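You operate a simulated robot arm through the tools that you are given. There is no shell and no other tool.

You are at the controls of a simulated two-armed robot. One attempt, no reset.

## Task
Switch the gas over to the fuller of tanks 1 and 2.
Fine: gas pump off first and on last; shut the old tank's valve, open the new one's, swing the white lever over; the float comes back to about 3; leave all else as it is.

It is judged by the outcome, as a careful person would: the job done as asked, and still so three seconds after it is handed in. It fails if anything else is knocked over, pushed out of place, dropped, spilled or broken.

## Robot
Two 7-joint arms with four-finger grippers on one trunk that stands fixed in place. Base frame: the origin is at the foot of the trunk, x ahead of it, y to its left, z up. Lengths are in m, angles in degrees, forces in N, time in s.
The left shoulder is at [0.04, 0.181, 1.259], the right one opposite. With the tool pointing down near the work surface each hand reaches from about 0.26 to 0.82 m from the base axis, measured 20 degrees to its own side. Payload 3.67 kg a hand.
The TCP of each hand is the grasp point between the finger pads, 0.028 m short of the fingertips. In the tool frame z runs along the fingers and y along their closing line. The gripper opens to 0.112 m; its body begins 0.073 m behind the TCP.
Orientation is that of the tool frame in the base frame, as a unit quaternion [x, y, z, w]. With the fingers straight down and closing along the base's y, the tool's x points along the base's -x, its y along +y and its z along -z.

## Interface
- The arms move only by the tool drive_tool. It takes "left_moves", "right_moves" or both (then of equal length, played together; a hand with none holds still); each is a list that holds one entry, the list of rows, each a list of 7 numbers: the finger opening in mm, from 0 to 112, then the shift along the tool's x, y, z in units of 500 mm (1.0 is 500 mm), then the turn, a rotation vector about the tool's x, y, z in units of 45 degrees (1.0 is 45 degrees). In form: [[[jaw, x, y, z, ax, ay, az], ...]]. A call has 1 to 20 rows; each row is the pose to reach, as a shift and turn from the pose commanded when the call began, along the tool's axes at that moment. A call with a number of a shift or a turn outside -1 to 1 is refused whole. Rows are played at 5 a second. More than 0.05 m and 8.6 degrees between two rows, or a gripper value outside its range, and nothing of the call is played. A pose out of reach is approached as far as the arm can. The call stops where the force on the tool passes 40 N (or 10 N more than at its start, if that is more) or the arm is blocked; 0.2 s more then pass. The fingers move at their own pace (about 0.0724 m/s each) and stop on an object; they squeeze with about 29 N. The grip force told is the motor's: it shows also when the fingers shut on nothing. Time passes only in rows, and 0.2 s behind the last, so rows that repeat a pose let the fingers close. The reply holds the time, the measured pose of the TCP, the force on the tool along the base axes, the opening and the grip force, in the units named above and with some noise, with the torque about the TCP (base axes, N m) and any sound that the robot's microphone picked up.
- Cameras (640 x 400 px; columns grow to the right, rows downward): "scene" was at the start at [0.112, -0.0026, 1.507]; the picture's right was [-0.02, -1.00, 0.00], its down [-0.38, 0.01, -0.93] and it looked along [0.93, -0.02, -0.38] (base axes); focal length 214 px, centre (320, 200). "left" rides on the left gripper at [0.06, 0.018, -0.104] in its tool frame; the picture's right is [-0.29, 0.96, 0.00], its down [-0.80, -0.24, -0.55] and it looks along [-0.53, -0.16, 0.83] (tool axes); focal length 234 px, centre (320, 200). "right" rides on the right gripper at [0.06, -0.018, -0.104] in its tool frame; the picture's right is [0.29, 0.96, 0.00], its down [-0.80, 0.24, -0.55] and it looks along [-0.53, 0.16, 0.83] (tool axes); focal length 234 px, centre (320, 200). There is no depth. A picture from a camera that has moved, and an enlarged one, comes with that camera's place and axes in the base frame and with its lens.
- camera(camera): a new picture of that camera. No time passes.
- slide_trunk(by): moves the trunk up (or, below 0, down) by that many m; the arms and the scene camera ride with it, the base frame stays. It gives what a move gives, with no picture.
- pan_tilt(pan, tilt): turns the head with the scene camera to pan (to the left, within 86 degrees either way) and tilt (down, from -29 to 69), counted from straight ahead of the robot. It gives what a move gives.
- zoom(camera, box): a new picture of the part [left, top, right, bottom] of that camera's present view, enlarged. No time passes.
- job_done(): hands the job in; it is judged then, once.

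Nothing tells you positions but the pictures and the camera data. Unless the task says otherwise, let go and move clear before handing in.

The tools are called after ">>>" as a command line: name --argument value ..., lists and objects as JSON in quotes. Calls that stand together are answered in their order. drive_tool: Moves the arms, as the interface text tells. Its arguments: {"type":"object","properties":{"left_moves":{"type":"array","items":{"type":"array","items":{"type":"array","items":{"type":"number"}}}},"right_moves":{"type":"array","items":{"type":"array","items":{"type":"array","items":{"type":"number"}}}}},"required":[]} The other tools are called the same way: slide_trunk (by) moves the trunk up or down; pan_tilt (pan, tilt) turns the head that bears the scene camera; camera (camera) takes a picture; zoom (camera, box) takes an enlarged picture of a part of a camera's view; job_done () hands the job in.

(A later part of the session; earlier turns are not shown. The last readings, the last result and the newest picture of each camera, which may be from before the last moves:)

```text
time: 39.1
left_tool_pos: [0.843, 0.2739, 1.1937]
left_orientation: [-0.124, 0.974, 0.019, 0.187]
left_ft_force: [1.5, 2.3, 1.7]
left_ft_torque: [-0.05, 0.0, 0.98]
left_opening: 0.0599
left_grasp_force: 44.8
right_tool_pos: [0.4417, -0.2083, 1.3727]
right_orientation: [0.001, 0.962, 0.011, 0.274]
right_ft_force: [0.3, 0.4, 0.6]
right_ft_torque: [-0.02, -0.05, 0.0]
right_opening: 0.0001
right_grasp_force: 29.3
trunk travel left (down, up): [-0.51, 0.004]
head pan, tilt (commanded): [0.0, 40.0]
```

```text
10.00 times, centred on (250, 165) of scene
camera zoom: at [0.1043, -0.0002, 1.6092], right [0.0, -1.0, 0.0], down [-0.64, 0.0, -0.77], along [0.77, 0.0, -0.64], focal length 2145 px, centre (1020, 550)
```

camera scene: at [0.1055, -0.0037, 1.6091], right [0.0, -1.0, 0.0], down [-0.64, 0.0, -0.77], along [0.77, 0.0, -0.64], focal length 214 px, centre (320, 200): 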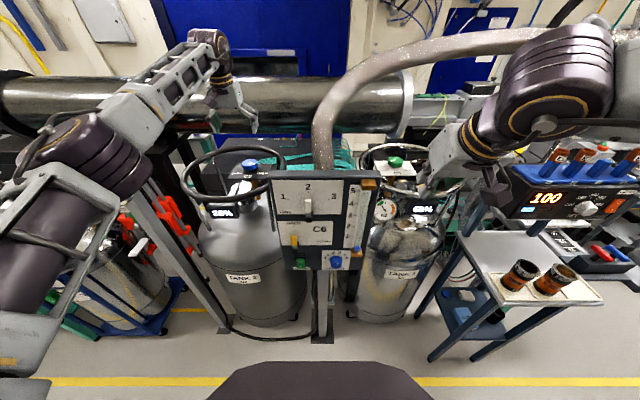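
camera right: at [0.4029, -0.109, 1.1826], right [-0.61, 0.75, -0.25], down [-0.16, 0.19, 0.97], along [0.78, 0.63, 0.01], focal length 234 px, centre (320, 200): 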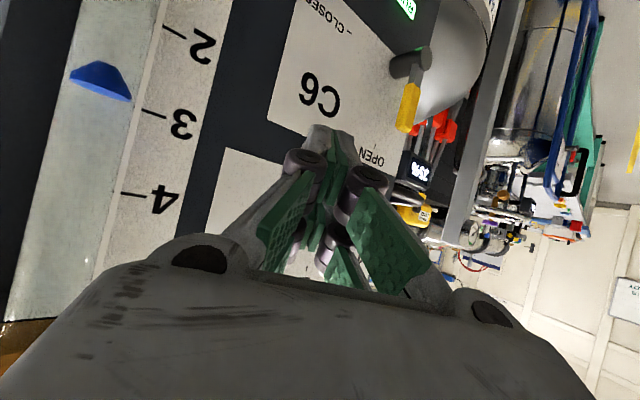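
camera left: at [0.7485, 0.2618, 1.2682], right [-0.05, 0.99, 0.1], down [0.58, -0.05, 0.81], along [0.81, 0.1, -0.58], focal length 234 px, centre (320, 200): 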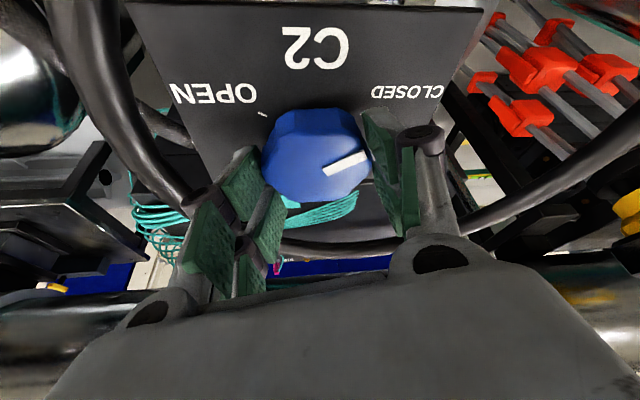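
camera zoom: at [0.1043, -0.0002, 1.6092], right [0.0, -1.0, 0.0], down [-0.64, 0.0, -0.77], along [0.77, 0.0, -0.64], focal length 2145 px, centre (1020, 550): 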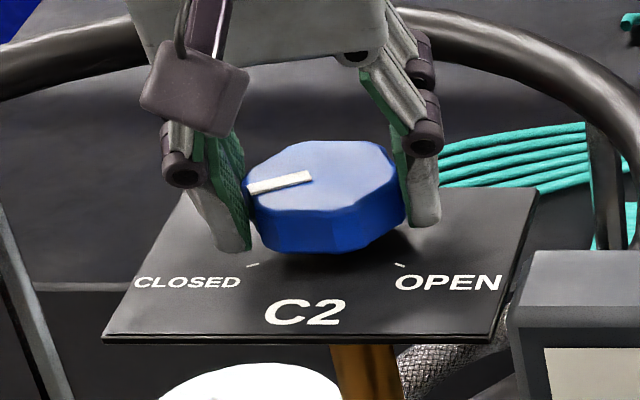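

The turning torque jumped to about 1 N·m, so the knob is at its closed stop with the mark lined up with CLOSED. I'll release and lift clear.

>>> drive_tool --left_moves '[[[105, 0, 0, 0, 0, 0, 0], [105, 0, 0, 0, 0, 0, 0], [105, -0.0295, -0.0008, -0.0742, 0, 0, 0], [105, -0.0378, 0.0082, -0.15, 0, 0, 0], [105, -0.0378, 0.0082, -0.2, 0, 0, 0]]]'

>>> zoom --camera "left" --box '[200, 40, 440, 220]'

>>> zoom --camera "scene" --box '[225, 145, 275, 185]'

```text
time: 40.3
left_tool_pos: [0.8217, 0.2752, 1.2921]
left_orientation: [-0.123, 0.974, 0.019, 0.187]
left_ft_force: [1.0, 0.4, 0.0]
left_ft_torque: [0.02, 0.01, -0.03]
left_opening: 0.1049
left_grasp_force: 0.1
right_tool_pos: [0.4419, -0.2087, 1.3736]
right_orientation: [0.0, 0.961, 0.012, 0.275]
right_ft_force: [0.2, 0.2, -0.4]
right_ft_torque: [-0.01, 0.01, 0.02]
right_opening: 0.0001
right_grasp_force: 29.0
trunk travel left (down, up): [-0.51, 0.004]
head pan, tilt (commanded): [0.0, 40.0]
```

```text
2.22 times, centred on (320, 130) of left
camera zoom: at [0.7267, 0.2692, 1.3659], right [0.02, 0.99, 0.1], down [0.58, -0.09, 0.81], along [0.82, 0.04, -0.58], focal length 520 px, centre (320, 356)
```

zoom: 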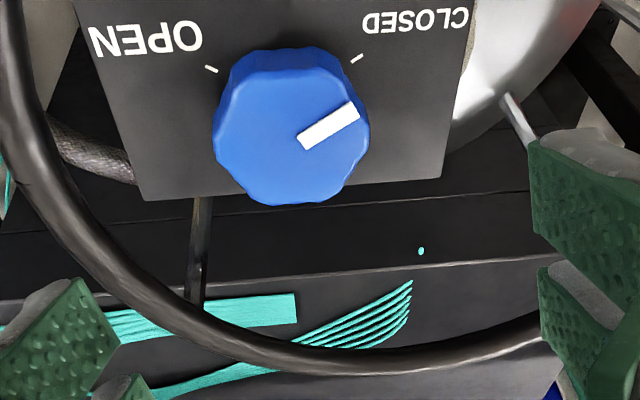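

```text
10.00 times, centred on (250, 165) of scene
camera zoom: at [0.1039, -0.0002, 1.6093], right [0.0, -1.0, 0.0], down [-0.64, 0.0, -0.77], along [0.77, 0.0, -0.64], focal length 2145 px, centre (1020, 550)
```

zoom: 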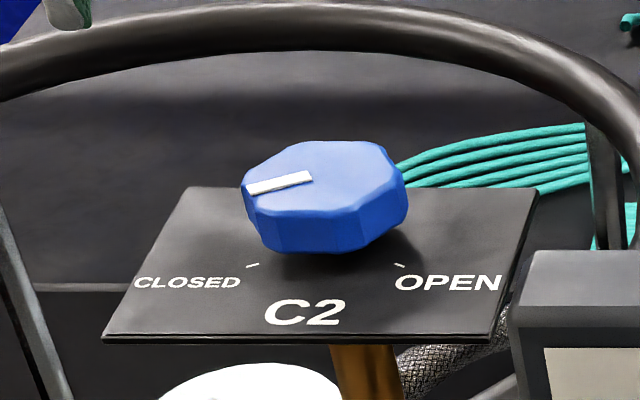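

C2 is at CLOSED. I'll park the left hand back out of the way and study the right side (hose, C1 knob, vent) before moving the right hand in.

>>> drive_tool --left_moves '[[[105, 0.0533, 0.0172, -0.0493, 0.0123, 0.0003, 0.0309], [105, 0.1065, 0.0344, -0.0986, 0.0246, 0.0006, 0.0618], [90, 0.1598, 0.0515, -0.1478, 0.0369, 0.0009, 0.0927], [70, 0.213, 0.0687, -0.1971, 0.0492, 0.0012, 0.1236], [50, 0.2663, 0.0859, -0.2464, 0.0615, 0.0015, 0.1545], [20, 0.3196, 0.1031, -0.2957, 0.0738, 0.0018, 0.1854], [0, 0.3728, 0.1203, -0.345, 0.0861, 0.0021, 0.2163], [0, 0.4261, 0.1374, -0.3942, 0.0984, 0.0024, 0.2472], [0, 0.4793, 0.1546, -0.4435, 0.1107, 0.0027, 0.2781], [0, 0.5326, 0.1718, -0.4928, 0.123, 0.003, 0.309]]]'

>>> pan_tilt --pan -15 --tilt 30

>>> camera --camera "scene"

>>> camera --camera "right"

>>> camera --camera "left"

```text
time: 42.5
left_tool_pos: [0.4733, 0.2753, 1.4256]
left_orientation: [0.004, 0.982, -0.005, 0.188]
left_ft_force: [0.2, -1.0, 0.7]
left_ft_torque: [-0.01, -0.01, 0.02]
left_opening: 0.0
left_grasp_force: 29.3
right_tool_pos: [0.4401, -0.2079, 1.3736]
right_orientation: [0.001, 0.961, 0.011, 0.275]
right_ft_force: [-0.2, 0.0, 0.4]
right_ft_torque: [0.0, 0.02, -0.02]
right_opening: 0.0
right_grasp_force: 29.2
trunk travel left (down, up): [-0.51, 0.004]
head pan, tilt (commanded): [0.0, 40.0]
```

```text
time: 43.3
left_tool_pos: [0.4761, 0.2754, 1.4251]
left_orientation: [0.004, 0.982, -0.005, 0.188]
left_ft_force: [0.0, 0.1, 0.0]
left_ft_torque: [0.02, -0.02, -0.01]
left_opening: 0.0002
left_grasp_force: 28.9
right_tool_pos: [0.4424, -0.2081, 1.3736]
right_orientation: [0.0, 0.962, 0.012, 0.274]
right_ft_force: [0.3, -0.1, -0.5]
right_ft_torque: [0.02, -0.01, 0.01]
right_opening: 0.0
right_grasp_force: 29.5
trunk travel left (down, up): [-0.51, 0.004]
head pan, tilt (commanded): [-15.0, 30.0]
```

```text
taken
camera scene: at [0.1065, -0.0239, 1.6246], right [-0.26, -0.97, 0.0], down [-0.48, 0.13, -0.87], along [0.84, -0.22, -0.5], focal length 214 px, centre (320, 200)
```

scene: 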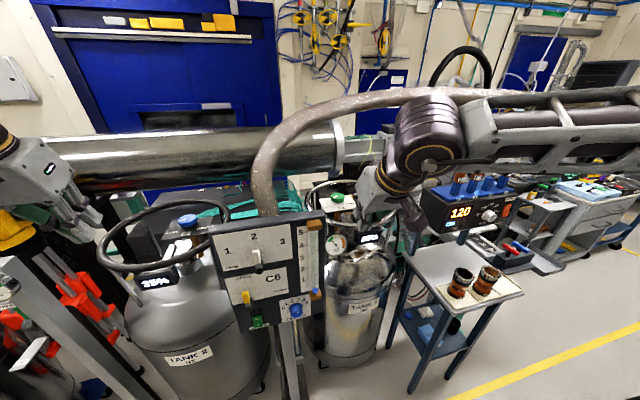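

```text
taken
camera right: at [0.3362, -0.2269, 1.4292], right [-0.25, 0.96, -0.13], down [0.38, 0.22, 0.9], along [0.89, 0.17, -0.42], focal length 234 px, centre (320, 200)
```

right: 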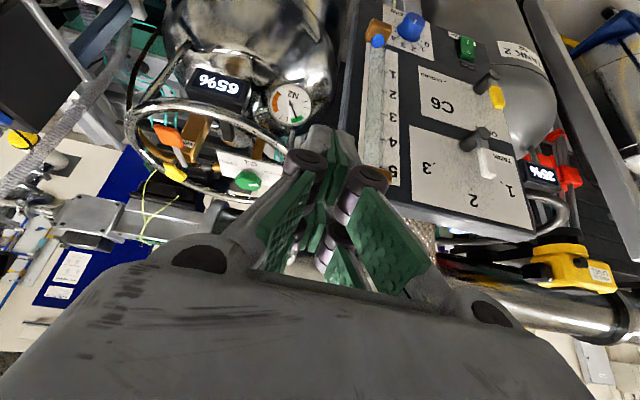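

```text
taken
camera left: at [0.3818, 0.2936, 1.499], right [0.28, 0.96, 0.1], down [0.53, -0.24, 0.81], along [0.8, -0.17, -0.58], focal length 234 px, centre (320, 200)
```

left: 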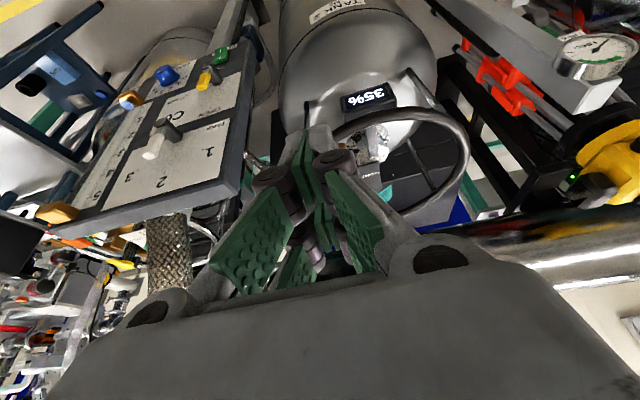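

Before moving in I'll check the cart display, which changed, and bring the right hand lower and forward to see C1, the vent and the hose clearly.

>>> drive_tool --right_moves '[[[40, -0.0032, -0.031, 0.0689, 0, 0.0667, 0], [80, -0.0064, -0.062, 0.1377, 0, 0.1333, 0], [105, -0.0096, -0.093, 0.2066, 0, 0.2, 0], [105, -0.0128, -0.124, 0.2754, 0, 0.267, 0]]]'

>>> camera --camera "right"

>>> camera --camera "scene"

>>> zoom --camera "scene" --box '[400, 160, 540, 260]'

>>> zoom --camera "scene" --box '[290, 160, 420, 260]'

```text
time: 44.3
left_tool_pos: [0.4768, 0.2744, 1.4251]
left_orientation: [0.005, 0.982, -0.005, 0.188]
left_ft_force: [0.0, -0.2, -0.7]
left_ft_torque: [0.0, 0.01, 0.01]
left_opening: 0.0
left_grasp_force: 29.3
right_tool_pos: [0.5224, -0.2691, 1.2576]
right_orientation: [0.0, 0.985, 0.012, 0.171]
right_ft_force: [0.2, -0.5, 0.1]
right_ft_torque: [0.01, -0.02, 0.03]
right_opening: 0.1047
right_grasp_force: 0.1
trunk travel left (down, up): [-0.51, 0.004]
head pan, tilt (commanded): [-15.0, 30.0]
```

```text
taken
camera right: at [0.4314, -0.2878, 1.3341], right [-0.28, 0.96, -0.07], down [0.56, 0.22, 0.8], along [0.78, 0.18, -0.6], focal length 234 px, centre (320, 200)
```

right: 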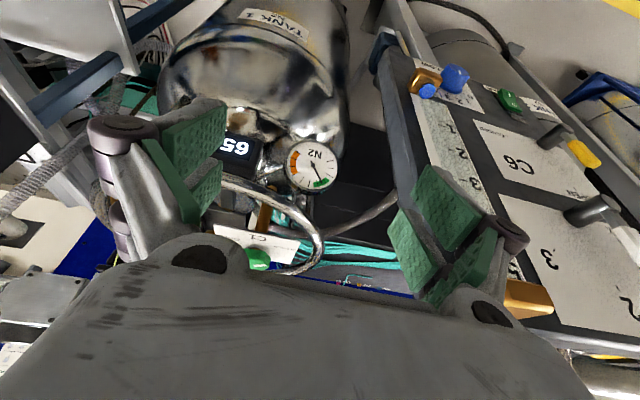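

```text
taken
camera scene: at [0.1085, -0.0244, 1.6244], right [-0.26, -0.97, 0.0], down [-0.48, 0.13, -0.87], along [0.84, -0.22, -0.5], focal length 214 px, centre (320, 200)
```

scene: 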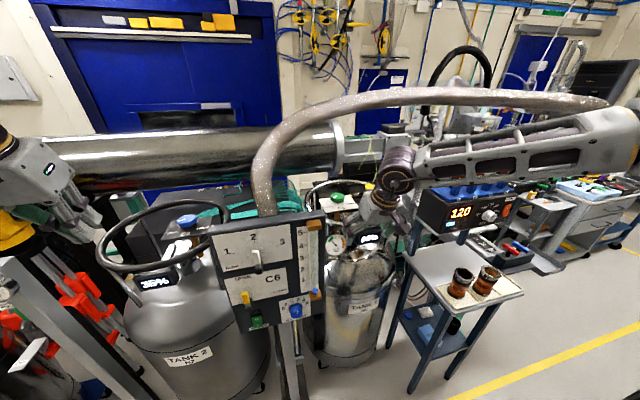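

```text
4.00 times, centred on (470, 210) of scene
camera zoom: at [0.1085, -0.0244, 1.6244], right [-0.26, -0.97, 0.0], down [-0.48, 0.13, -0.87], along [0.84, -0.22, -0.5], focal length 858 px, centre (-280, 160)
```

zoom: 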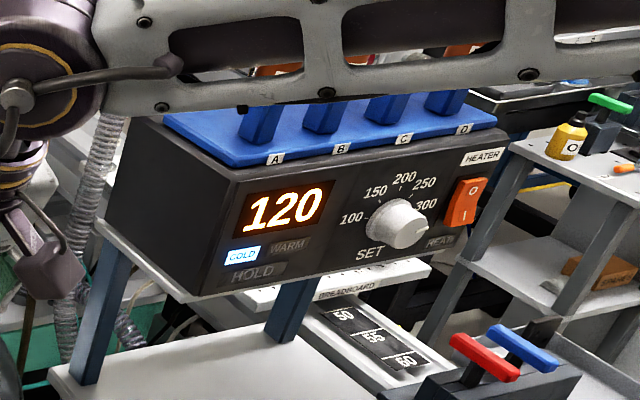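

```text
4.00 times, centred on (355, 210) of scene
camera zoom: at [0.1085, -0.0244, 1.6244], right [-0.26, -0.97, 0.0], down [-0.48, 0.13, -0.87], along [0.84, -0.22, -0.5], focal length 858 px, centre (180, 160)
```

zoom: 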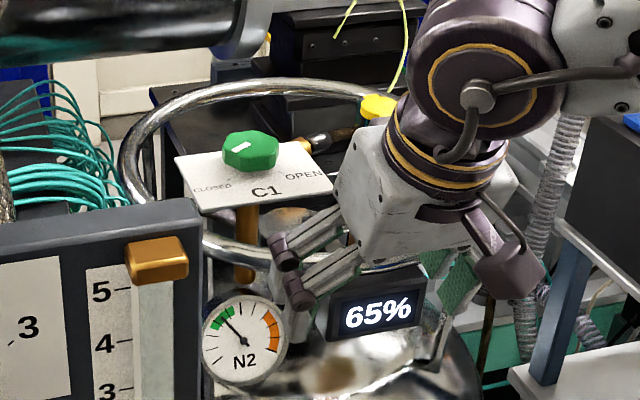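

The cart's display changed on its own while my right arm was still, so it is unrelated. The hose above sits at about z 1.54, so I'll keep the right hand low. I'll zoom the right camera on C1 to refine its position.

>>> zoom --camera "right" --box '[190, 180, 340, 290]'

>>> zoom --camera "scene" --box '[310, 175, 370, 225]'

>>> zoom --camera "scene" --box '[240, 60, 640, 240]'

```text
3.64 times, centred on (265, 235) of right
camera zoom: at [0.4314, -0.2878, 1.3341], right [-0.28, 0.96, -0.07], down [0.56, 0.22, 0.8], along [0.78, 0.18, -0.6], focal length 852 px, centre (520, 73)
```

zoom: 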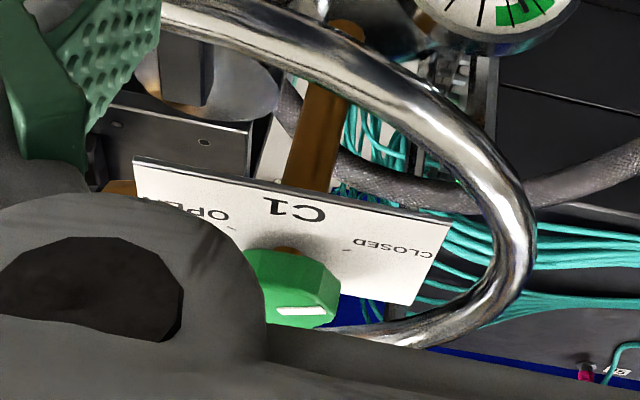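

```text
8.00 times, centred on (340, 200) of scene
camera zoom: at [0.1085, -0.0244, 1.6244], right [-0.26, -0.97, 0.0], down [-0.48, 0.13, -0.87], along [0.84, -0.22, -0.5], focal length 1716 px, centre (160, 200)
```

zoom: 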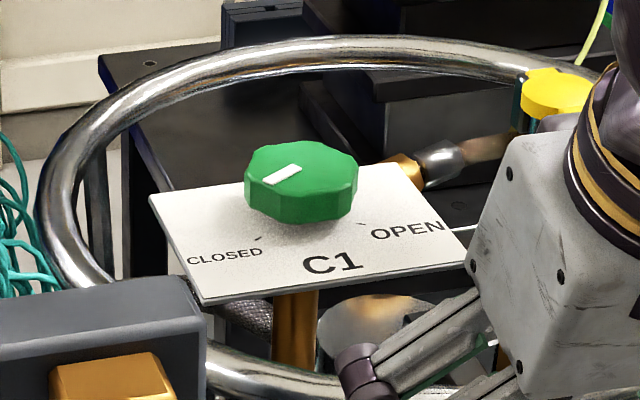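

```text
1.60 times, centred on (440, 150) of scene
camera zoom: at [0.1085, -0.0244, 1.6244], right [-0.26, -0.97, 0.0], down [-0.48, 0.13, -0.87], along [0.84, -0.22, -0.5], focal length 343 px, centre (128, 280)
```

zoom: 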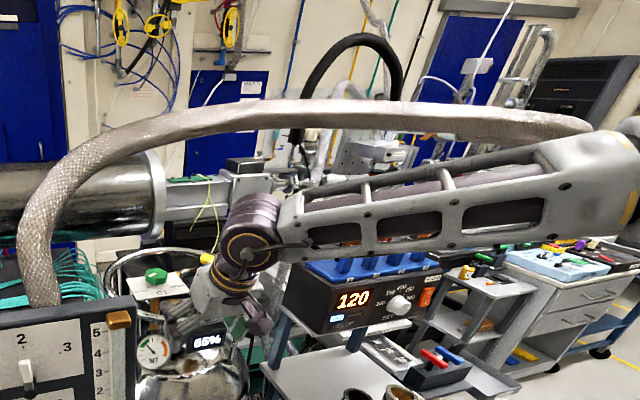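

C1's axis is at (0.861, -0.304), top z≈1.181, plate z≈1.152, and its ticks match C2's layout. I'll move the right hand forward, low under the hose, to a stand-off in front of C1.

>>> drive_tool --right_moves '[[[108, -0.05, -0.0131, 0.06, 0, -0.0236, 0], [108, -0.11, -0.0262, 0.1, 0, -0.0472, 0], [108, -0.175, -0.0392, 0.14, 0, -0.0708, 0], [108, -0.24, -0.0523, 0.17, 0, -0.0944, 0], [108, -0.3064, -0.0654, 0.1986, 0, -0.118, 0]]]'

>>> camera --camera "right"

>>> camera --camera "scene"

```text
time: 45.5
left_tool_pos: [0.4765, 0.2748, 1.4253]
left_orientation: [0.005, 0.982, -0.006, 0.187]
left_ft_force: [0.0, -0.2, 0.4]
left_ft_torque: [0.0, 0.02, 0.01]
left_opening: 0.0
left_grasp_force: 29.2
right_tool_pos: [0.7001, -0.2994, 1.2154]
right_orientation: [-0.001, 0.976, 0.012, 0.217]
right_ft_force: [0.1, 0.0, -0.9]
right_ft_torque: [0.01, 0.06, -0.04]
right_opening: 0.1076
right_grasp_force: 0.1
trunk travel left (down, up): [-0.51, 0.004]
head pan, tilt (commanded): [-15.0, 30.0]
```

```text
taken
camera right: at [0.603, -0.3183, 1.2839], right [-0.27, 0.96, -0.1], down [0.49, 0.22, 0.84], along [0.83, 0.17, -0.53], focal length 234 px, centre (320, 200)
```

right: 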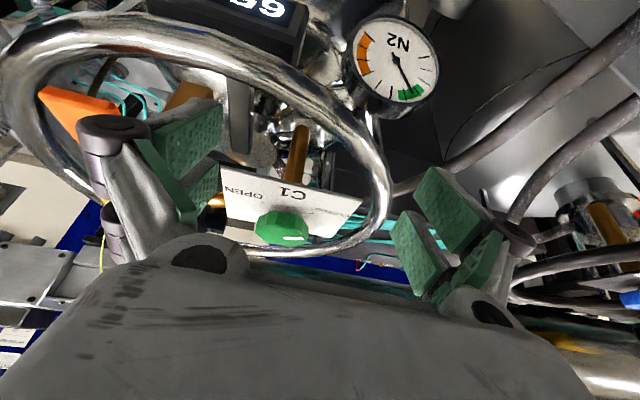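

```text
taken
camera scene: at [0.1091, -0.0239, 1.6244], right [-0.26, -0.97, 0.0], down [-0.48, 0.13, -0.87], along [0.84, -0.22, -0.5], focal length 214 px, centre (320, 200)
```

scene: 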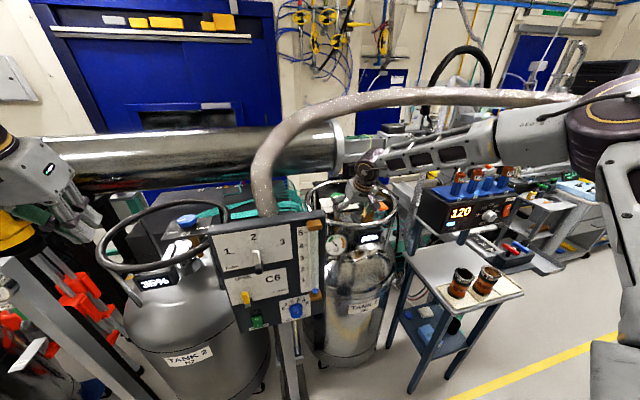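

I want to be sure where the orange vent handle is relative to the right fingers before going further.

>>> zoom --camera "right" --box '[0, 20, 240, 220]'

>>> zoom --camera "scene" --box '[300, 140, 430, 240]'

>>> zoom --camera "right" --box '[200, 140, 420, 290]'

```text
2.00 times, centred on (120, 120) of right
camera zoom: at [0.603, -0.3183, 1.2839], right [-0.27, 0.96, -0.1], down [0.49, 0.22, 0.84], along [0.83, 0.17, -0.53], focal length 468 px, centre (720, 360)
```

zoom: 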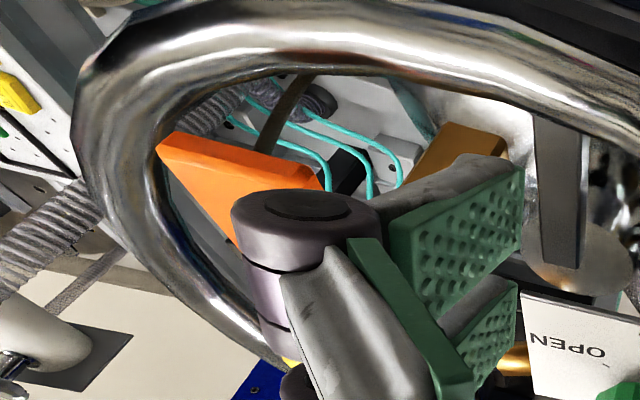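

```text
4.00 times, centred on (365, 190) of scene
camera zoom: at [0.1091, -0.0239, 1.6244], right [-0.26, -0.97, 0.0], down [-0.48, 0.13, -0.87], along [0.84, -0.22, -0.5], focal length 858 px, centre (140, 240)
```

zoom: 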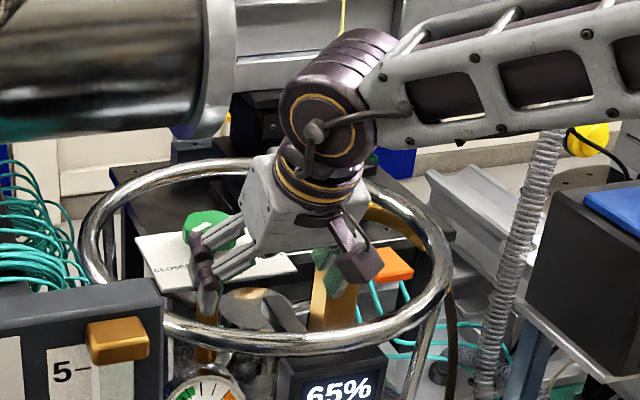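

```text
2.67 times, centred on (310, 215) of right
camera zoom: at [0.603, -0.3183, 1.2839], right [-0.27, 0.96, -0.1], down [0.49, 0.22, 0.84], along [0.83, 0.17, -0.53], focal length 624 px, centre (347, 160)
```

zoom: 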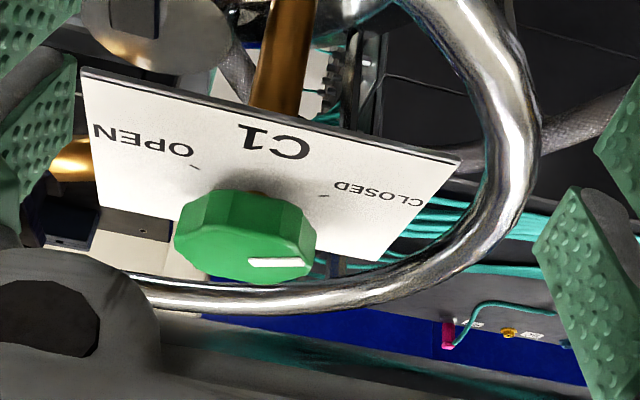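

The vent's orange handle is at about (0.73, -0.45, 1.18), beyond my right outer finger, so I'll narrow the opening to stay clear of it. Then I'll go forward at a height just above the knob while yawing the hand clockwise for the first bite.

>>> drive_tool --right_moves '[[[90, -0.0468, 0.0, -0.0058, 0.0433, -0.0024, 0.0925], [90, -0.1102, -0.002, 0.0238, 0.0866, -0.0047, 0.185], [90, -0.1736, -0.005, 0.0534, 0.1299, -0.0071, 0.2775], [90, -0.237, -0.008, 0.083, 0.1732, -0.0094, 0.37], [90, -0.3022, -0.011, 0.1134, 0.2165, -0.0118, 0.4625]]]'

>>> camera --camera "right"

>>> zoom --camera "scene" --box '[290, 90, 450, 230]'

```text
time: 46.7
left_tool_pos: [0.4745, 0.2748, 1.4253]
left_orientation: [0.004, 0.982, -0.006, 0.189]
left_ft_force: [-0.4, -0.5, -0.7]
left_ft_torque: [-0.01, 0.04, -0.05]
left_opening: 0.0
left_grasp_force: 29.6
right_tool_pos: [0.7934, -0.3301, 1.2374]
right_orientation: [0.195, 0.956, -0.03, 0.216]
right_ft_force: [-0.2, -0.5, -0.2]
right_ft_torque: [-0.02, -0.03, 0.0]
right_opening: 0.09
right_grasp_force: 0.1
right hand out of reach, approached as far as the arm can: row 4, 5
trunk travel left (down, up): [-0.51, 0.004]
head pan, tilt (commanded): [-15.0, 30.0]
```

```text
taken
camera right: at [0.6955, -0.3084, 1.3054], right [0.13, 0.99, -0.1], down [0.53, 0.01, 0.85], along [0.84, -0.16, -0.52], focal length 234 px, centre (320, 200)
```

right: 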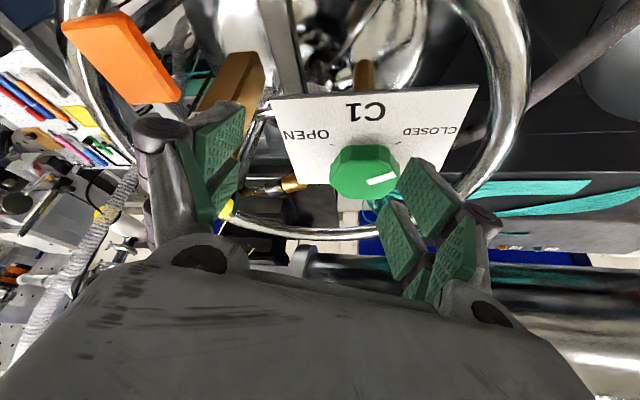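

```text
2.86 times, centred on (370, 160) of scene
camera zoom: at [0.1062, -0.0237, 1.6246], right [-0.26, -0.97, 0.0], down [-0.48, 0.13, -0.87], along [0.84, -0.22, -0.5], focal length 613 px, centre (177, 314)
```

zoom: 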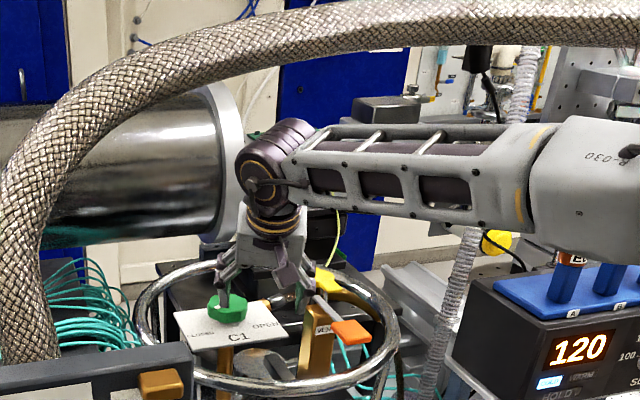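

The right arm's elbow is in an awkward, raised position and stopped short near the vent lever. I'll narrow the fingers, back straight out, and re-pose the arm with a lower elbow, as the left arm had.

>>> drive_tool --right_moves '[[[60, 0.0144, 0.0369, -0.0057, 0, 0, 0], [40, 0.0786, 0.0506, -0.0354, -0.026, 0.0017, -0.0557], [20, 0.148, 0.0384, -0.0794, -0.052, 0.0033, -0.1114], [0, 0.2138, 0.0172, -0.1218, -0.078, 0.005, -0.167], [0, 0.2792, -0.0044, -0.1646, -0.105, 0.0066, -0.223], [0, 0.3534, -0.0296, -0.2112, -0.131, 0.0083, -0.279], [0, 0.4274, -0.0546, -0.2576, -0.157, 0.01, -0.334], [0, 0.4978, -0.0892, -0.3028, -0.183, 0.0116, -0.39]]]'

>>> camera --camera "scene"

>>> camera --camera "right"

```text
time: 48.5
left_tool_pos: [0.4729, 0.2735, 1.4266]
left_orientation: [0.005, 0.982, -0.005, 0.188]
left_ft_force: [-0.5, 0.1, 0.5]
left_ft_torque: [0.01, 0.02, -0.01]
left_opening: 0.0
left_grasp_force: 28.8
right_tool_pos: [0.5081, -0.2559, 1.2688]
right_orientation: [0.03, 0.976, 0.006, 0.218]
right_ft_force: [-0.2, -1.1, -0.3]
right_ft_torque: [0.01, -0.07, -0.01]
right_opening: 0.0001
right_grasp_force: 28.8
right hand out of reach, approached as far as the arm can: row 1
trunk travel left (down, up): [-0.51, 0.004]
head pan, tilt (commanded): [-15.0, 30.0]
```

```text
taken
camera scene: at [0.1041, -0.0249, 1.6248], right [-0.26, -0.97, 0.0], down [-0.48, 0.13, -0.87], along [0.84, -0.22, -0.5], focal length 214 px, centre (320, 200)
```

scene: 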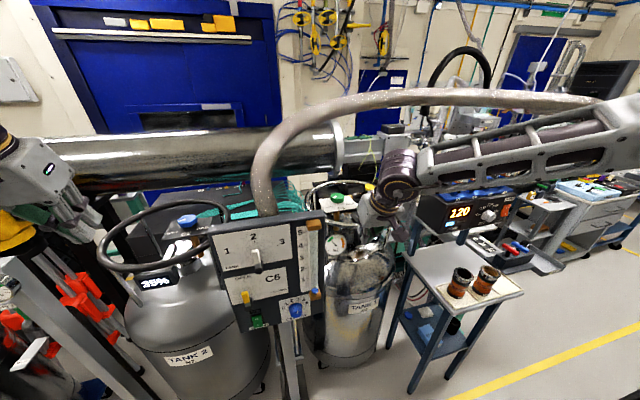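

```text
taken
camera right: at [0.4078, -0.2694, 1.3377], right [-0.21, 0.97, -0.1], down [0.5, 0.19, 0.85], along [0.84, 0.12, -0.52], focal length 234 px, centre (320, 200)
```

right: 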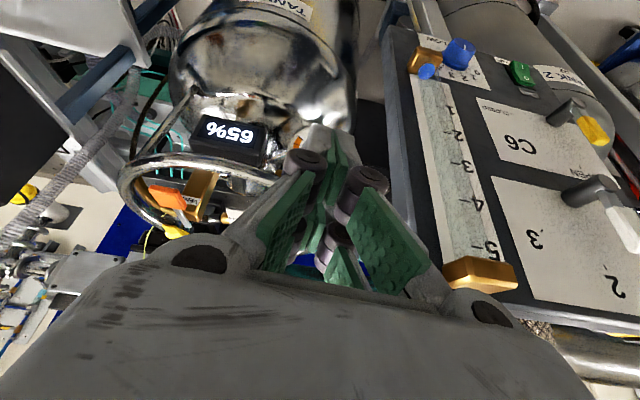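

The right hand is out and clear. I'll take it down low in front of the robot, as I did with the left, so the elbow drops, and then bring it back up.

>>> drive_tool --right_moves '[[[0, 0.0471, 0.0505, -0.0133, 0, 0, 0], [0, 0.0943, 0.1011, -0.0267, 0, 0, 0], [0, 0.1414, 0.1516, -0.04, 0, 0, 0], [0, 0.1701, 0.169, 0.0281, 0, -0.042, 0], [0, 0.1988, 0.1864, 0.0962, 0, -0.083, 0], [0, 0.2274, 0.2037, 0.1643, 0, -0.125, 0], [0, 0.2561, 0.2211, 0.2324, 0, -0.167, 0], [0, 0.2848, 0.2385, 0.3005, 0, -0.208, 0], [0, 0.3135, 0.2559, 0.3686, 0, -0.25, 0], [0, 0.3421, 0.2732, 0.4367, 0, -0.292, 0], [0, 0.3708, 0.2906, 0.5048, 0, -0.333, 0]]]'

>>> camera --camera "scene"

```text
time: 50.9
left_tool_pos: [0.4759, 0.2747, 1.4255]
left_orientation: [0.004, 0.982, -0.006, 0.187]
left_ft_force: [0.2, 0.3, -0.8]
left_ft_torque: [0.0, 0.0, -0.01]
left_opening: 0.0
left_grasp_force: 28.3
right_tool_pos: [0.4572, -0.1577, 1.0289]
right_orientation: [0.031, 0.939, 0.002, 0.341]
right_ft_force: [-0.4, 0.4, -0.3]
right_ft_torque: [-0.02, 0.02, 0.02]
right_opening: 0.0003
right_grasp_force: 28.7
right hand out of reach, approached as far as the arm can: row 9, 10, 11
trunk travel left (down, up): [-0.51, 0.004]
head pan, tilt (commanded): [-15.0, 30.0]
```

```text
taken
camera scene: at [0.107, -0.0241, 1.6246], right [-0.26, -0.97, 0.0], down [-0.48, 0.13, -0.87], along [0.84, -0.22, -0.5], focal length 214 px, centre (320, 200)
```

scene: 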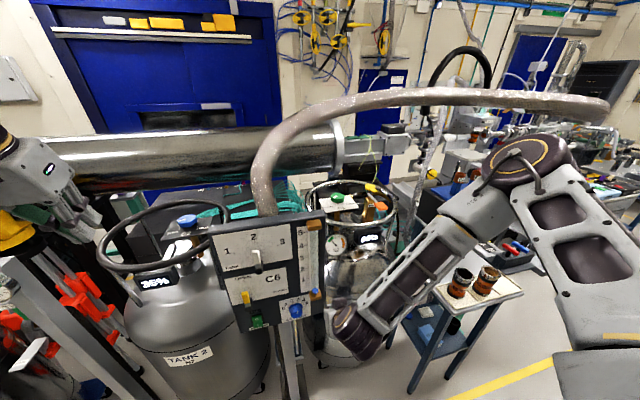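

The elbow is still raised. I'll take the right hand back up to its original high, straight-down posture and retry from there, mirroring the left arm's path.

>>> drive_tool --right_moves '[[[0, -0.0486, -0.0101, -0.0561, 0, 0.0444, 0], [0, -0.0971, -0.0202, -0.1121, 0, 0.0888, 0], [0, -0.1457, -0.0302, -0.1682, 0, 0.1332, 0], [0, -0.1942, -0.0403, -0.2242, 0, 0.1776, 0], [0, -0.2428, -0.0504, -0.2803, 0, 0.222, 0], [0, -0.2914, -0.0605, -0.3364, 0, 0.2664, 0], [0, -0.3399, -0.0706, -0.3924, 0, 0.3108, 0], [0, -0.3885, -0.0806, -0.4485, 0, 0.3552, 0], [0, -0.437, -0.0907, -0.5045, 0, 0.3996, 0], [0, -0.4856, -0.1008, -0.5606, 0, 0.444, 0]]]'

>>> camera --camera "scene"

```text
time: 53.1
left_tool_pos: [0.4747, 0.2757, 1.4255]
left_orientation: [0.004, 0.982, -0.006, 0.188]
left_ft_force: [-0.4, 0.0, 0.1]
left_ft_torque: [0.03, -0.03, 0.02]
left_opening: 0.0
left_grasp_force: 29.3
right_tool_pos: [0.4565, -0.2207, 1.4008]
right_orientation: [0.03, 0.984, 0.006, 0.174]
right_ft_force: [-0.3, 0.4, -0.2]
right_ft_torque: [-0.04, 0.02, -0.02]
right_opening: 0.0
right_grasp_force: 29.4
trunk travel left (down, up): [-0.51, 0.004]
head pan, tilt (commanded): [-15.0, 30.0]
```

```text
taken
camera scene: at [0.1061, -0.0238, 1.6247], right [-0.26, -0.97, 0.0], down [-0.48, 0.13, -0.87], along [0.84, -0.22, -0.5], focal length 214 px, centre (320, 200)
```

scene: 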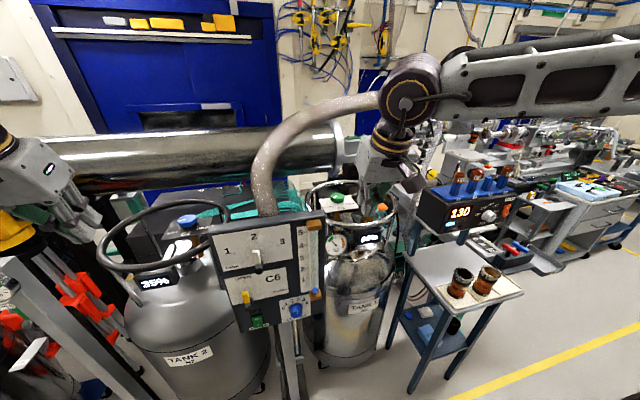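

>>> drive_tool --right_moves '[[[0, -0.031, 0.012, -0.0721, 0.0026, 0.0748, -0.0129], [0, -0.0619, 0.024, -0.1443, 0.0052, 0.1497, -0.0258], [0, -0.0929, 0.036, -0.2164, 0.0078, 0.2245, -0.0387], [0, -0.1239, 0.048, -0.2885, 0.0103, 0.2993, -0.0515], [0, -0.1548, 0.06, -0.3607, 0.0129, 0.3742, -0.0644], [0, -0.1858, 0.072, -0.4328, 0.0155, 0.449, -0.0773]]]'

>>> pan_tilt --pan -30 --tilt 20

>>> camera --camera "scene"

```text
time: 54.5
left_tool_pos: [0.4777, 0.2736, 1.4236]
left_orientation: [0.004, 0.982, -0.005, 0.187]
left_ft_force: [-0.6, -0.8, 0.6]
left_ft_torque: [0.04, -0.01, 0.01]
left_opening: 0.0
left_grasp_force: 29.4
right_tool_pos: [0.4694, -0.194, 1.6234]
right_orientation: [0.002, 1.0, 0.002, -0.002]
right_ft_force: [0.0, 0.0, -0.6]
right_ft_torque: [0.04, 0.01, -0.01]
right_opening: 0.0002
right_grasp_force: 28.6
right hand out of reach, approached as far as the arm can: row 6
trunk travel left (down, up): [-0.51, 0.004]
head pan, tilt (commanded): [-15.0, 30.0]
```

```text
time: 55.2
left_tool_pos: [0.4755, 0.2751, 1.4246]
left_orientation: [0.004, 0.982, -0.005, 0.187]
left_ft_force: [0.0, -0.9, 0.1]
left_ft_torque: [-0.04, 0.05, -0.01]
left_opening: 0.0
left_grasp_force: 29.5
right_tool_pos: [0.4677, -0.194, 1.6249]
right_orientation: [0.001, 1.0, 0.001, 0.0]
right_ft_force: [-0.5, 0.3, -0.2]
right_ft_torque: [0.01, 0.01, 0.03]
right_opening: 0.0
right_grasp_force: 28.9
trunk travel left (down, up): [-0.51, 0.004]
head pan, tilt (commanded): [-30.0, 20.0]
```

```text
taken
camera scene: at [0.0999, -0.0473, 1.6406], right [-0.5, -0.87, 0.0], down [-0.3, 0.17, -0.94], along [0.81, -0.47, -0.34], focal length 214 px, centre (320, 200)
```

scene: 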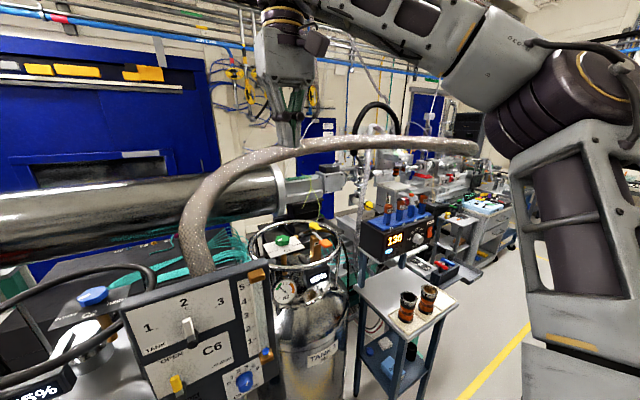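

>>> drive_tool --right_moves '[[[0, 0.0074, 0.0125, 0.0733, 0, -0.0444, 0], [0, 0.0148, 0.025, 0.1467, 0, -0.0888, 0], [0, 0.0222, 0.0375, 0.22, 0, -0.1332, 0], [0, 0.0296, 0.05, 0.2934, 0, -0.1776, 0], [0, 0.037, 0.0625, 0.3667, 0, -0.222, 0], [0, 0.0444, 0.075, 0.44, 0, -0.2664, 0], [0, 0.0518, 0.0875, 0.5134, 0, -0.3108, 0], [0, 0.0592, 0.1, 0.5867, 0, -0.3552, 0], [0, 0.0666, 0.1125, 0.6601, 0, -0.3996, 0], [0, 0.074, 0.125, 0.7334, 0, -0.444, 0]]]'

>>> pan_tilt --pan 0 --tilt 40

>>> camera --camera "scene"

```text
time: 57.4
left_tool_pos: [0.4761, 0.2755, 1.4234]
left_orientation: [0.003, 0.982, -0.005, 0.188]
left_ft_force: [-0.1, 0.0, -0.4]
left_ft_torque: [0.0, 0.0, -0.03]
left_opening: 0.0001
left_grasp_force: 28.6
right_tool_pos: [0.4286, -0.1293, 1.2568]
right_orientation: [0.0, 0.985, 0.0, 0.171]
right_ft_force: [-0.4, -0.9, -0.6]
right_ft_torque: [0.02, 0.0, 0.04]
right_opening: 0.0001
right_grasp_force: 29.4
trunk travel left (down, up): [-0.51, 0.004]
head pan, tilt (commanded): [-30.0, 20.0]
```

```text
time: 58.4
left_tool_pos: [0.476, 0.2749, 1.4241]
left_orientation: [0.004, 0.982, -0.005, 0.188]
left_ft_force: [0.3, 0.3, -0.3]
left_ft_torque: [-0.02, -0.04, 0.0]
left_opening: 0.0
left_grasp_force: 28.9
right_tool_pos: [0.4284, -0.1314, 1.2578]
right_orientation: [0.001, 0.985, 0.0, 0.172]
right_ft_force: [0.1, -0.5, 0.5]
right_ft_torque: [0.0, 0.01, 0.0]
right_opening: 0.0001
right_grasp_force: 29.3
trunk travel left (down, up): [-0.51, 0.004]
head pan, tilt (commanded): [0.0, 40.0]
```

```text
taken
camera scene: at [0.1039, -0.0008, 1.6093], right [0.0, -1.0, 0.0], down [-0.64, 0.0, -0.77], along [0.77, 0.0, -0.64], focal length 214 px, centre (320, 200)
```

scene: 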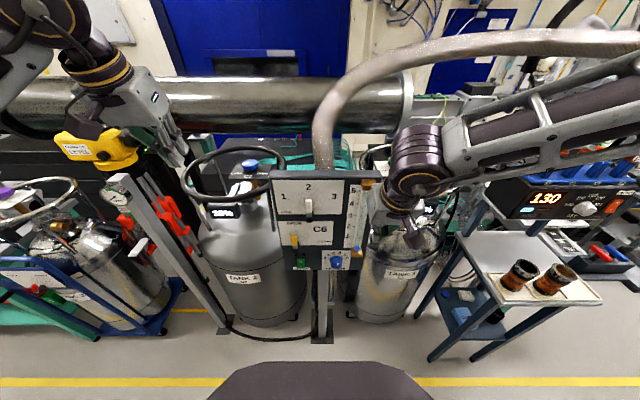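

The elbow stays up. It may simply allow a different yaw range, so I'll test with closed fingers, which keep well away from the vent lever, and the hand yawed inward by 15°.

>>> drive_tool --right_moves '[[[0, 0, -0.09, 0, -0.0212, -0.0192, -0.0515], [0, -0.0342, -0.18, 0.023, -0.0424, -0.0384, -0.1029], [0, -0.0874, -0.25, 0.0526, -0.0637, -0.0576, -0.1544], [0, -0.1592, -0.3, 0.0892, -0.0849, -0.0768, -0.2059], [0, -0.231, -0.3172, 0.1256, -0.1061, -0.096, -0.2573], [0, -0.3074, -0.3172, 0.1596, -0.1273, -0.1152, -0.3088]]]'

>>> camera --camera "scene"

```text
time: 59.8
left_tool_pos: [0.4767, 0.2771, 1.4238]
left_orientation: [0.004, 0.982, -0.006, 0.187]
left_ft_force: [0.0, -0.1, -0.5]
left_ft_torque: [-0.02, 0.02, 0.0]
left_opening: 0.0
left_grasp_force: 28.8
right_tool_pos: [0.6021, -0.2905, 1.2338]
right_orientation: [-0.127, 0.968, 0.028, 0.215]
right_ft_force: [-0.5, 0.1, 0.0]
right_ft_torque: [-0.01, 0.02, 0.02]
right_opening: 0.0001
right_grasp_force: 28.9
trunk travel left (down, up): [-0.51, 0.004]
head pan, tilt (commanded): [0.0, 40.0]
```

```text
taken
camera scene: at [0.1068, 0.0006, 1.6091], right [0.0, -1.0, 0.0], down [-0.64, 0.0, -0.76], along [0.76, 0.0, -0.64], focal length 214 px, centre (320, 200)
```

scene: 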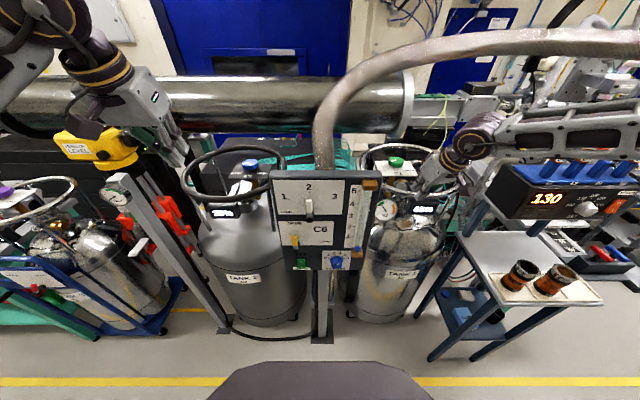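

>>> drive_tool --right_moves '[[[0, -0.0574, -0.0211, 0.0268, 0, 0, 0], [0, -0.1149, -0.0421, 0.0537, 0, 0, 0], [0, -0.1723, -0.0632, 0.0805, 0, 0, 0], [0, -0.2297, -0.0843, 0.1073, 0, 0, 0], [0, -0.2872, -0.1053, 0.1342, 0, 0, 0], [0, -0.3446, -0.1264, 0.161, 0, 0, 0]]]'

>>> camera --camera "scene"

>>> camera --camera "right"

```text
time: 61.2
left_tool_pos: [0.4765, 0.2747, 1.4249]
left_orientation: [0.004, 0.983, -0.005, 0.186]
left_ft_force: [0.3, -0.5, -0.1]
left_ft_torque: [0.03, 0.02, -0.01]
left_opening: 0.0
left_grasp_force: 29.1
right_tool_pos: [0.7985, -0.3024, 1.2339]
right_orientation: [-0.124, 0.968, 0.026, 0.215]
right_ft_force: [0.1, -0.1, 0.0]
right_ft_torque: [0.04, -0.03, -0.03]
right_opening: 0.0001
right_grasp_force: 29.0
right hand out of reach, approached as far as the arm can: row 6
trunk travel left (down, up): [-0.51, 0.004]
head pan, tilt (commanded): [0.0, 40.0]
```

```text
taken
camera scene: at [0.1064, -0.0015, 1.6091], right [0.0, -1.0, 0.0], down [-0.64, 0.0, -0.77], along [0.77, 0.0, -0.64], focal length 214 px, centre (320, 200)
```

scene: 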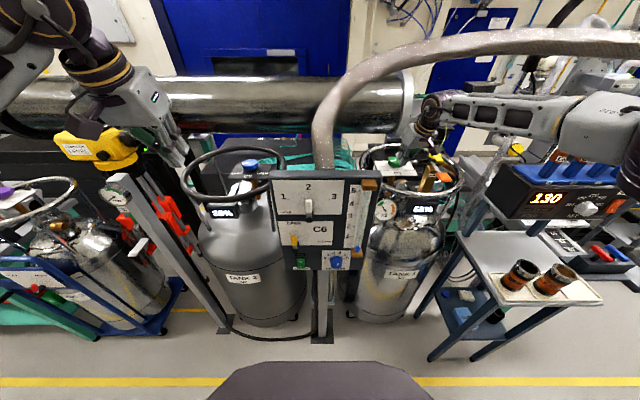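

```text
taken
camera right: at [0.7079, -0.3419, 1.3013], right [-0.49, 0.86, -0.12], down [0.41, 0.36, 0.84], along [0.77, 0.36, -0.53], focal length 234 px, centre (320, 200)
```

right: 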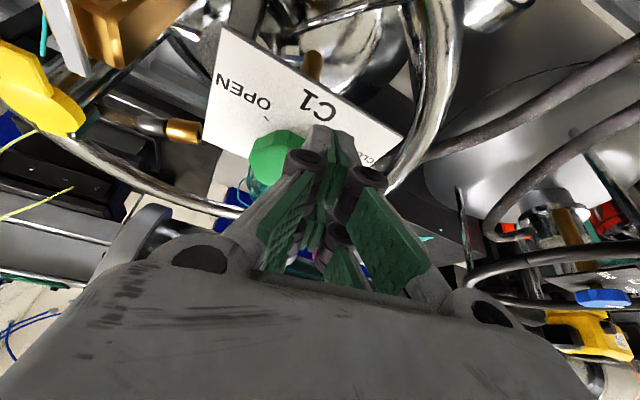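

The reach limit near x≈0.80 doesn't depend on yaw; it comes from the raised elbow. I'll back out and take the arm around a loop (right, down, then forward) to rotate the elbow down.

>>> drive_tool --right_moves '[[[0, 0.0618, 0.0266, -0.0334, 0.0176, 0.0001, 0.0377], [0, 0.1236, 0.0532, -0.0667, 0.0352, 0.0003, 0.0754], [0, 0.1853, 0.0797, -0.1001, 0.0528, 0.0004, 0.1131], [0, 0.2471, 0.1063, -0.1334, 0.0705, 0.0005, 0.1508], [0, 0.3089, 0.1329, -0.1668, 0.0881, 0.0006, 0.1885], [0, 0.3707, 0.1595, -0.2001, 0.1057, 0.0008, 0.2262], [0, 0.4324, 0.186, -0.2335, 0.1233, 0.0009, 0.2639], [0, 0.4942, 0.2126, -0.2668, 0.1409, 0.001, 0.3016]]]'

>>> pan_tilt --pan -60 --tilt 35

>>> camera --camera "scene"

```text
time: 63.0
left_tool_pos: [0.4741, 0.2751, 1.426]
left_orientation: [0.005, 0.982, -0.005, 0.188]
left_ft_force: [-0.1, -0.5, -0.7]
left_ft_torque: [0.0, -0.01, -0.01]
left_opening: 0.0
left_grasp_force: 28.5
right_tool_pos: [0.496, -0.2688, 1.2518]
right_orientation: [0.001, 0.976, 0.001, 0.217]
right_ft_force: [-0.3, 0.5, -1.1]
right_ft_torque: [-0.01, -0.05, 0.02]
right_opening: 0.0
right_grasp_force: 28.7
trunk travel left (down, up): [-0.51, 0.004]
head pan, tilt (commanded): [0.0, 40.0]
```

```text
time: 64.3
left_tool_pos: [0.4753, 0.274, 1.4252]
left_orientation: [0.005, 0.982, -0.005, 0.187]
left_ft_force: [0.1, -0.2, 0.2]
left_ft_torque: [0.02, 0.01, -0.03]
left_opening: 0.0
left_grasp_force: 28.5
right_tool_pos: [0.4999, -0.2697, 1.2508]
right_orientation: [0.0, 0.976, 0.0, 0.216]
right_ft_force: [0.3, 0.2, 0.2]
right_ft_torque: [-0.01, 0.02, 0.0]
right_opening: 0.0
right_grasp_force: 28.5
trunk travel left (down, up): [-0.51, 0.004]
head pan, tilt (commanded): [-60.0, 35.0]
```

```text
taken
camera scene: at [0.0631, -0.0768, 1.6168], right [-0.87, -0.5, 0.0], down [-0.29, 0.5, -0.82], along [0.41, -0.71, -0.57], focal length 214 px, centre (320, 200)
```

scene: 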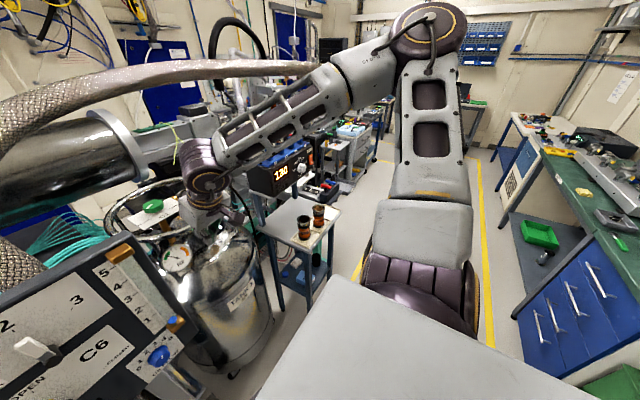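

The raised right elbow is visible, and the space to the robot's right is free. Starting the loop: swing the hand out to the right.

>>> drive_tool --right_moves '[[[0, 0.0328, -0.0657, -0.0311, 0.0537, 0, 0.115], [0, 0.0655, -0.1314, -0.0622, 0.1074, 0, 0.23], [0, 0.0983, -0.1971, -0.0933, 0.1611, 0, 0.345], [0, 0.1311, -0.2629, -0.1243, 0.2149, 0, 0.46], [0, 0.1639, -0.3286, -0.1554, 0.2686, 0, 0.575], [0, 0.1966, -0.3943, -0.1865, 0.3223, 0, 0.69], [0, 0.2294, -0.46, -0.2176, 0.376, 0, 0.805]]]'

>>> camera --camera "scene"

```text
time: 65.9
left_tool_pos: [0.4748, 0.2749, 1.4249]
left_orientation: [0.004, 0.982, -0.005, 0.187]
left_ft_force: [0.4, -0.1, -0.2]
left_ft_torque: [-0.03, 0.0, -0.02]
left_opening: 0.0
left_grasp_force: 28.5
right_tool_pos: [0.3481, -0.4974, 1.3019]
right_orientation: [0.335, 0.917, -0.073, 0.204]
right_ft_force: [-0.2, -0.3, 0.2]
right_ft_torque: [0.01, -0.03, -0.02]
right_opening: 0.0
right_grasp_force: 29.0
trunk travel left (down, up): [-0.51, 0.004]
head pan, tilt (commanded): [-60.0, 35.0]
```

```text
taken
camera scene: at [0.0625, -0.0772, 1.6168], right [-0.87, -0.5, 0.0], down [-0.29, 0.5, -0.82], along [0.41, -0.71, -0.57], focal length 214 px, centre (320, 200)
```

scene: 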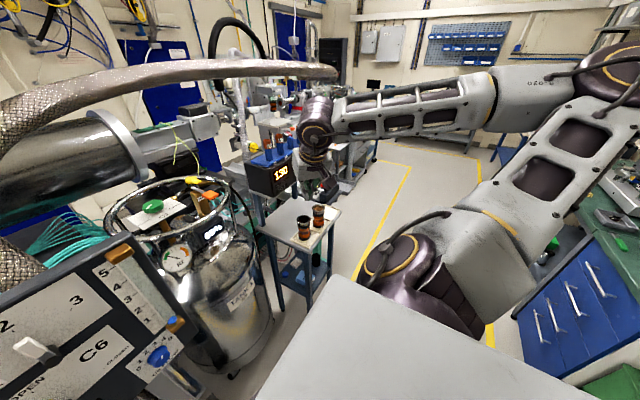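

>>> drive_tool --right_moves '[[[0, 0.0432, -0.0105, 0.0662, 0, 0, 0], [0, 0.0864, -0.0209, 0.1323, 0, 0, 0], [0, 0.1295, -0.0314, 0.1985, 0, 0, 0], [0, 0.1727, -0.0419, 0.2646, 0, 0, 0], [0, 0.2159, -0.0523, 0.3308, 0, 0, 0], [0, 0.2591, -0.0628, 0.3969, 0, 0, 0], [0, 0.3022, -0.0733, 0.4631, 0, 0, 0], [0, 0.3454, -0.0837, 0.5292, 0, 0, 0], [0, 0.3886, -0.0942, 0.5954, 0, 0, 0]]]'

>>> camera --camera "scene"

```text
time: 67.9
left_tool_pos: [0.4754, 0.2723, 1.4243]
left_orientation: [0.004, 0.982, -0.005, 0.188]
left_ft_force: [-0.2, -1.1, 0.9]
left_ft_torque: [0.01, 0.0, -0.01]
left_opening: 0.0
left_grasp_force: 28.7
right_tool_pos: [0.2771, -0.5034, 0.9496]
right_orientation: [0.334, 0.918, -0.073, 0.203]
right_ft_force: [0.2, 0.3, -0.8]
right_ft_torque: [0.04, 0.01, 0.0]
right_opening: 0.0
right_grasp_force: 29.3
right hand out of reach, approached as far as the arm can: row 2, 3, 4, 5, 6
trunk travel left (down, up): [-0.51, 0.004]
head pan, tilt (commanded): [-60.0, 35.0]
```

```text
taken
camera scene: at [0.0638, -0.0783, 1.6167], right [-0.87, -0.5, 0.0], down [-0.29, 0.5, -0.82], along [0.41, -0.71, -0.57], focal length 214 px, centre (320, 200)
```

scene: 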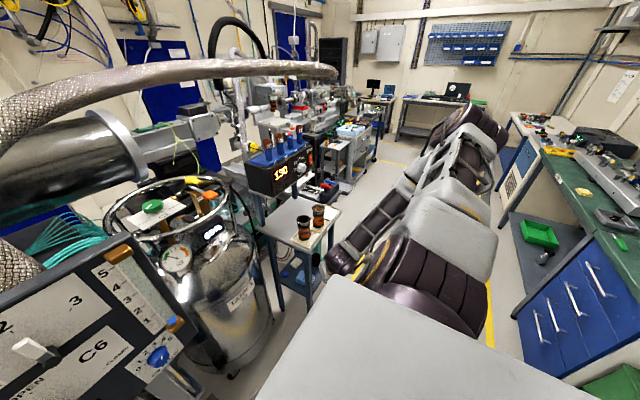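

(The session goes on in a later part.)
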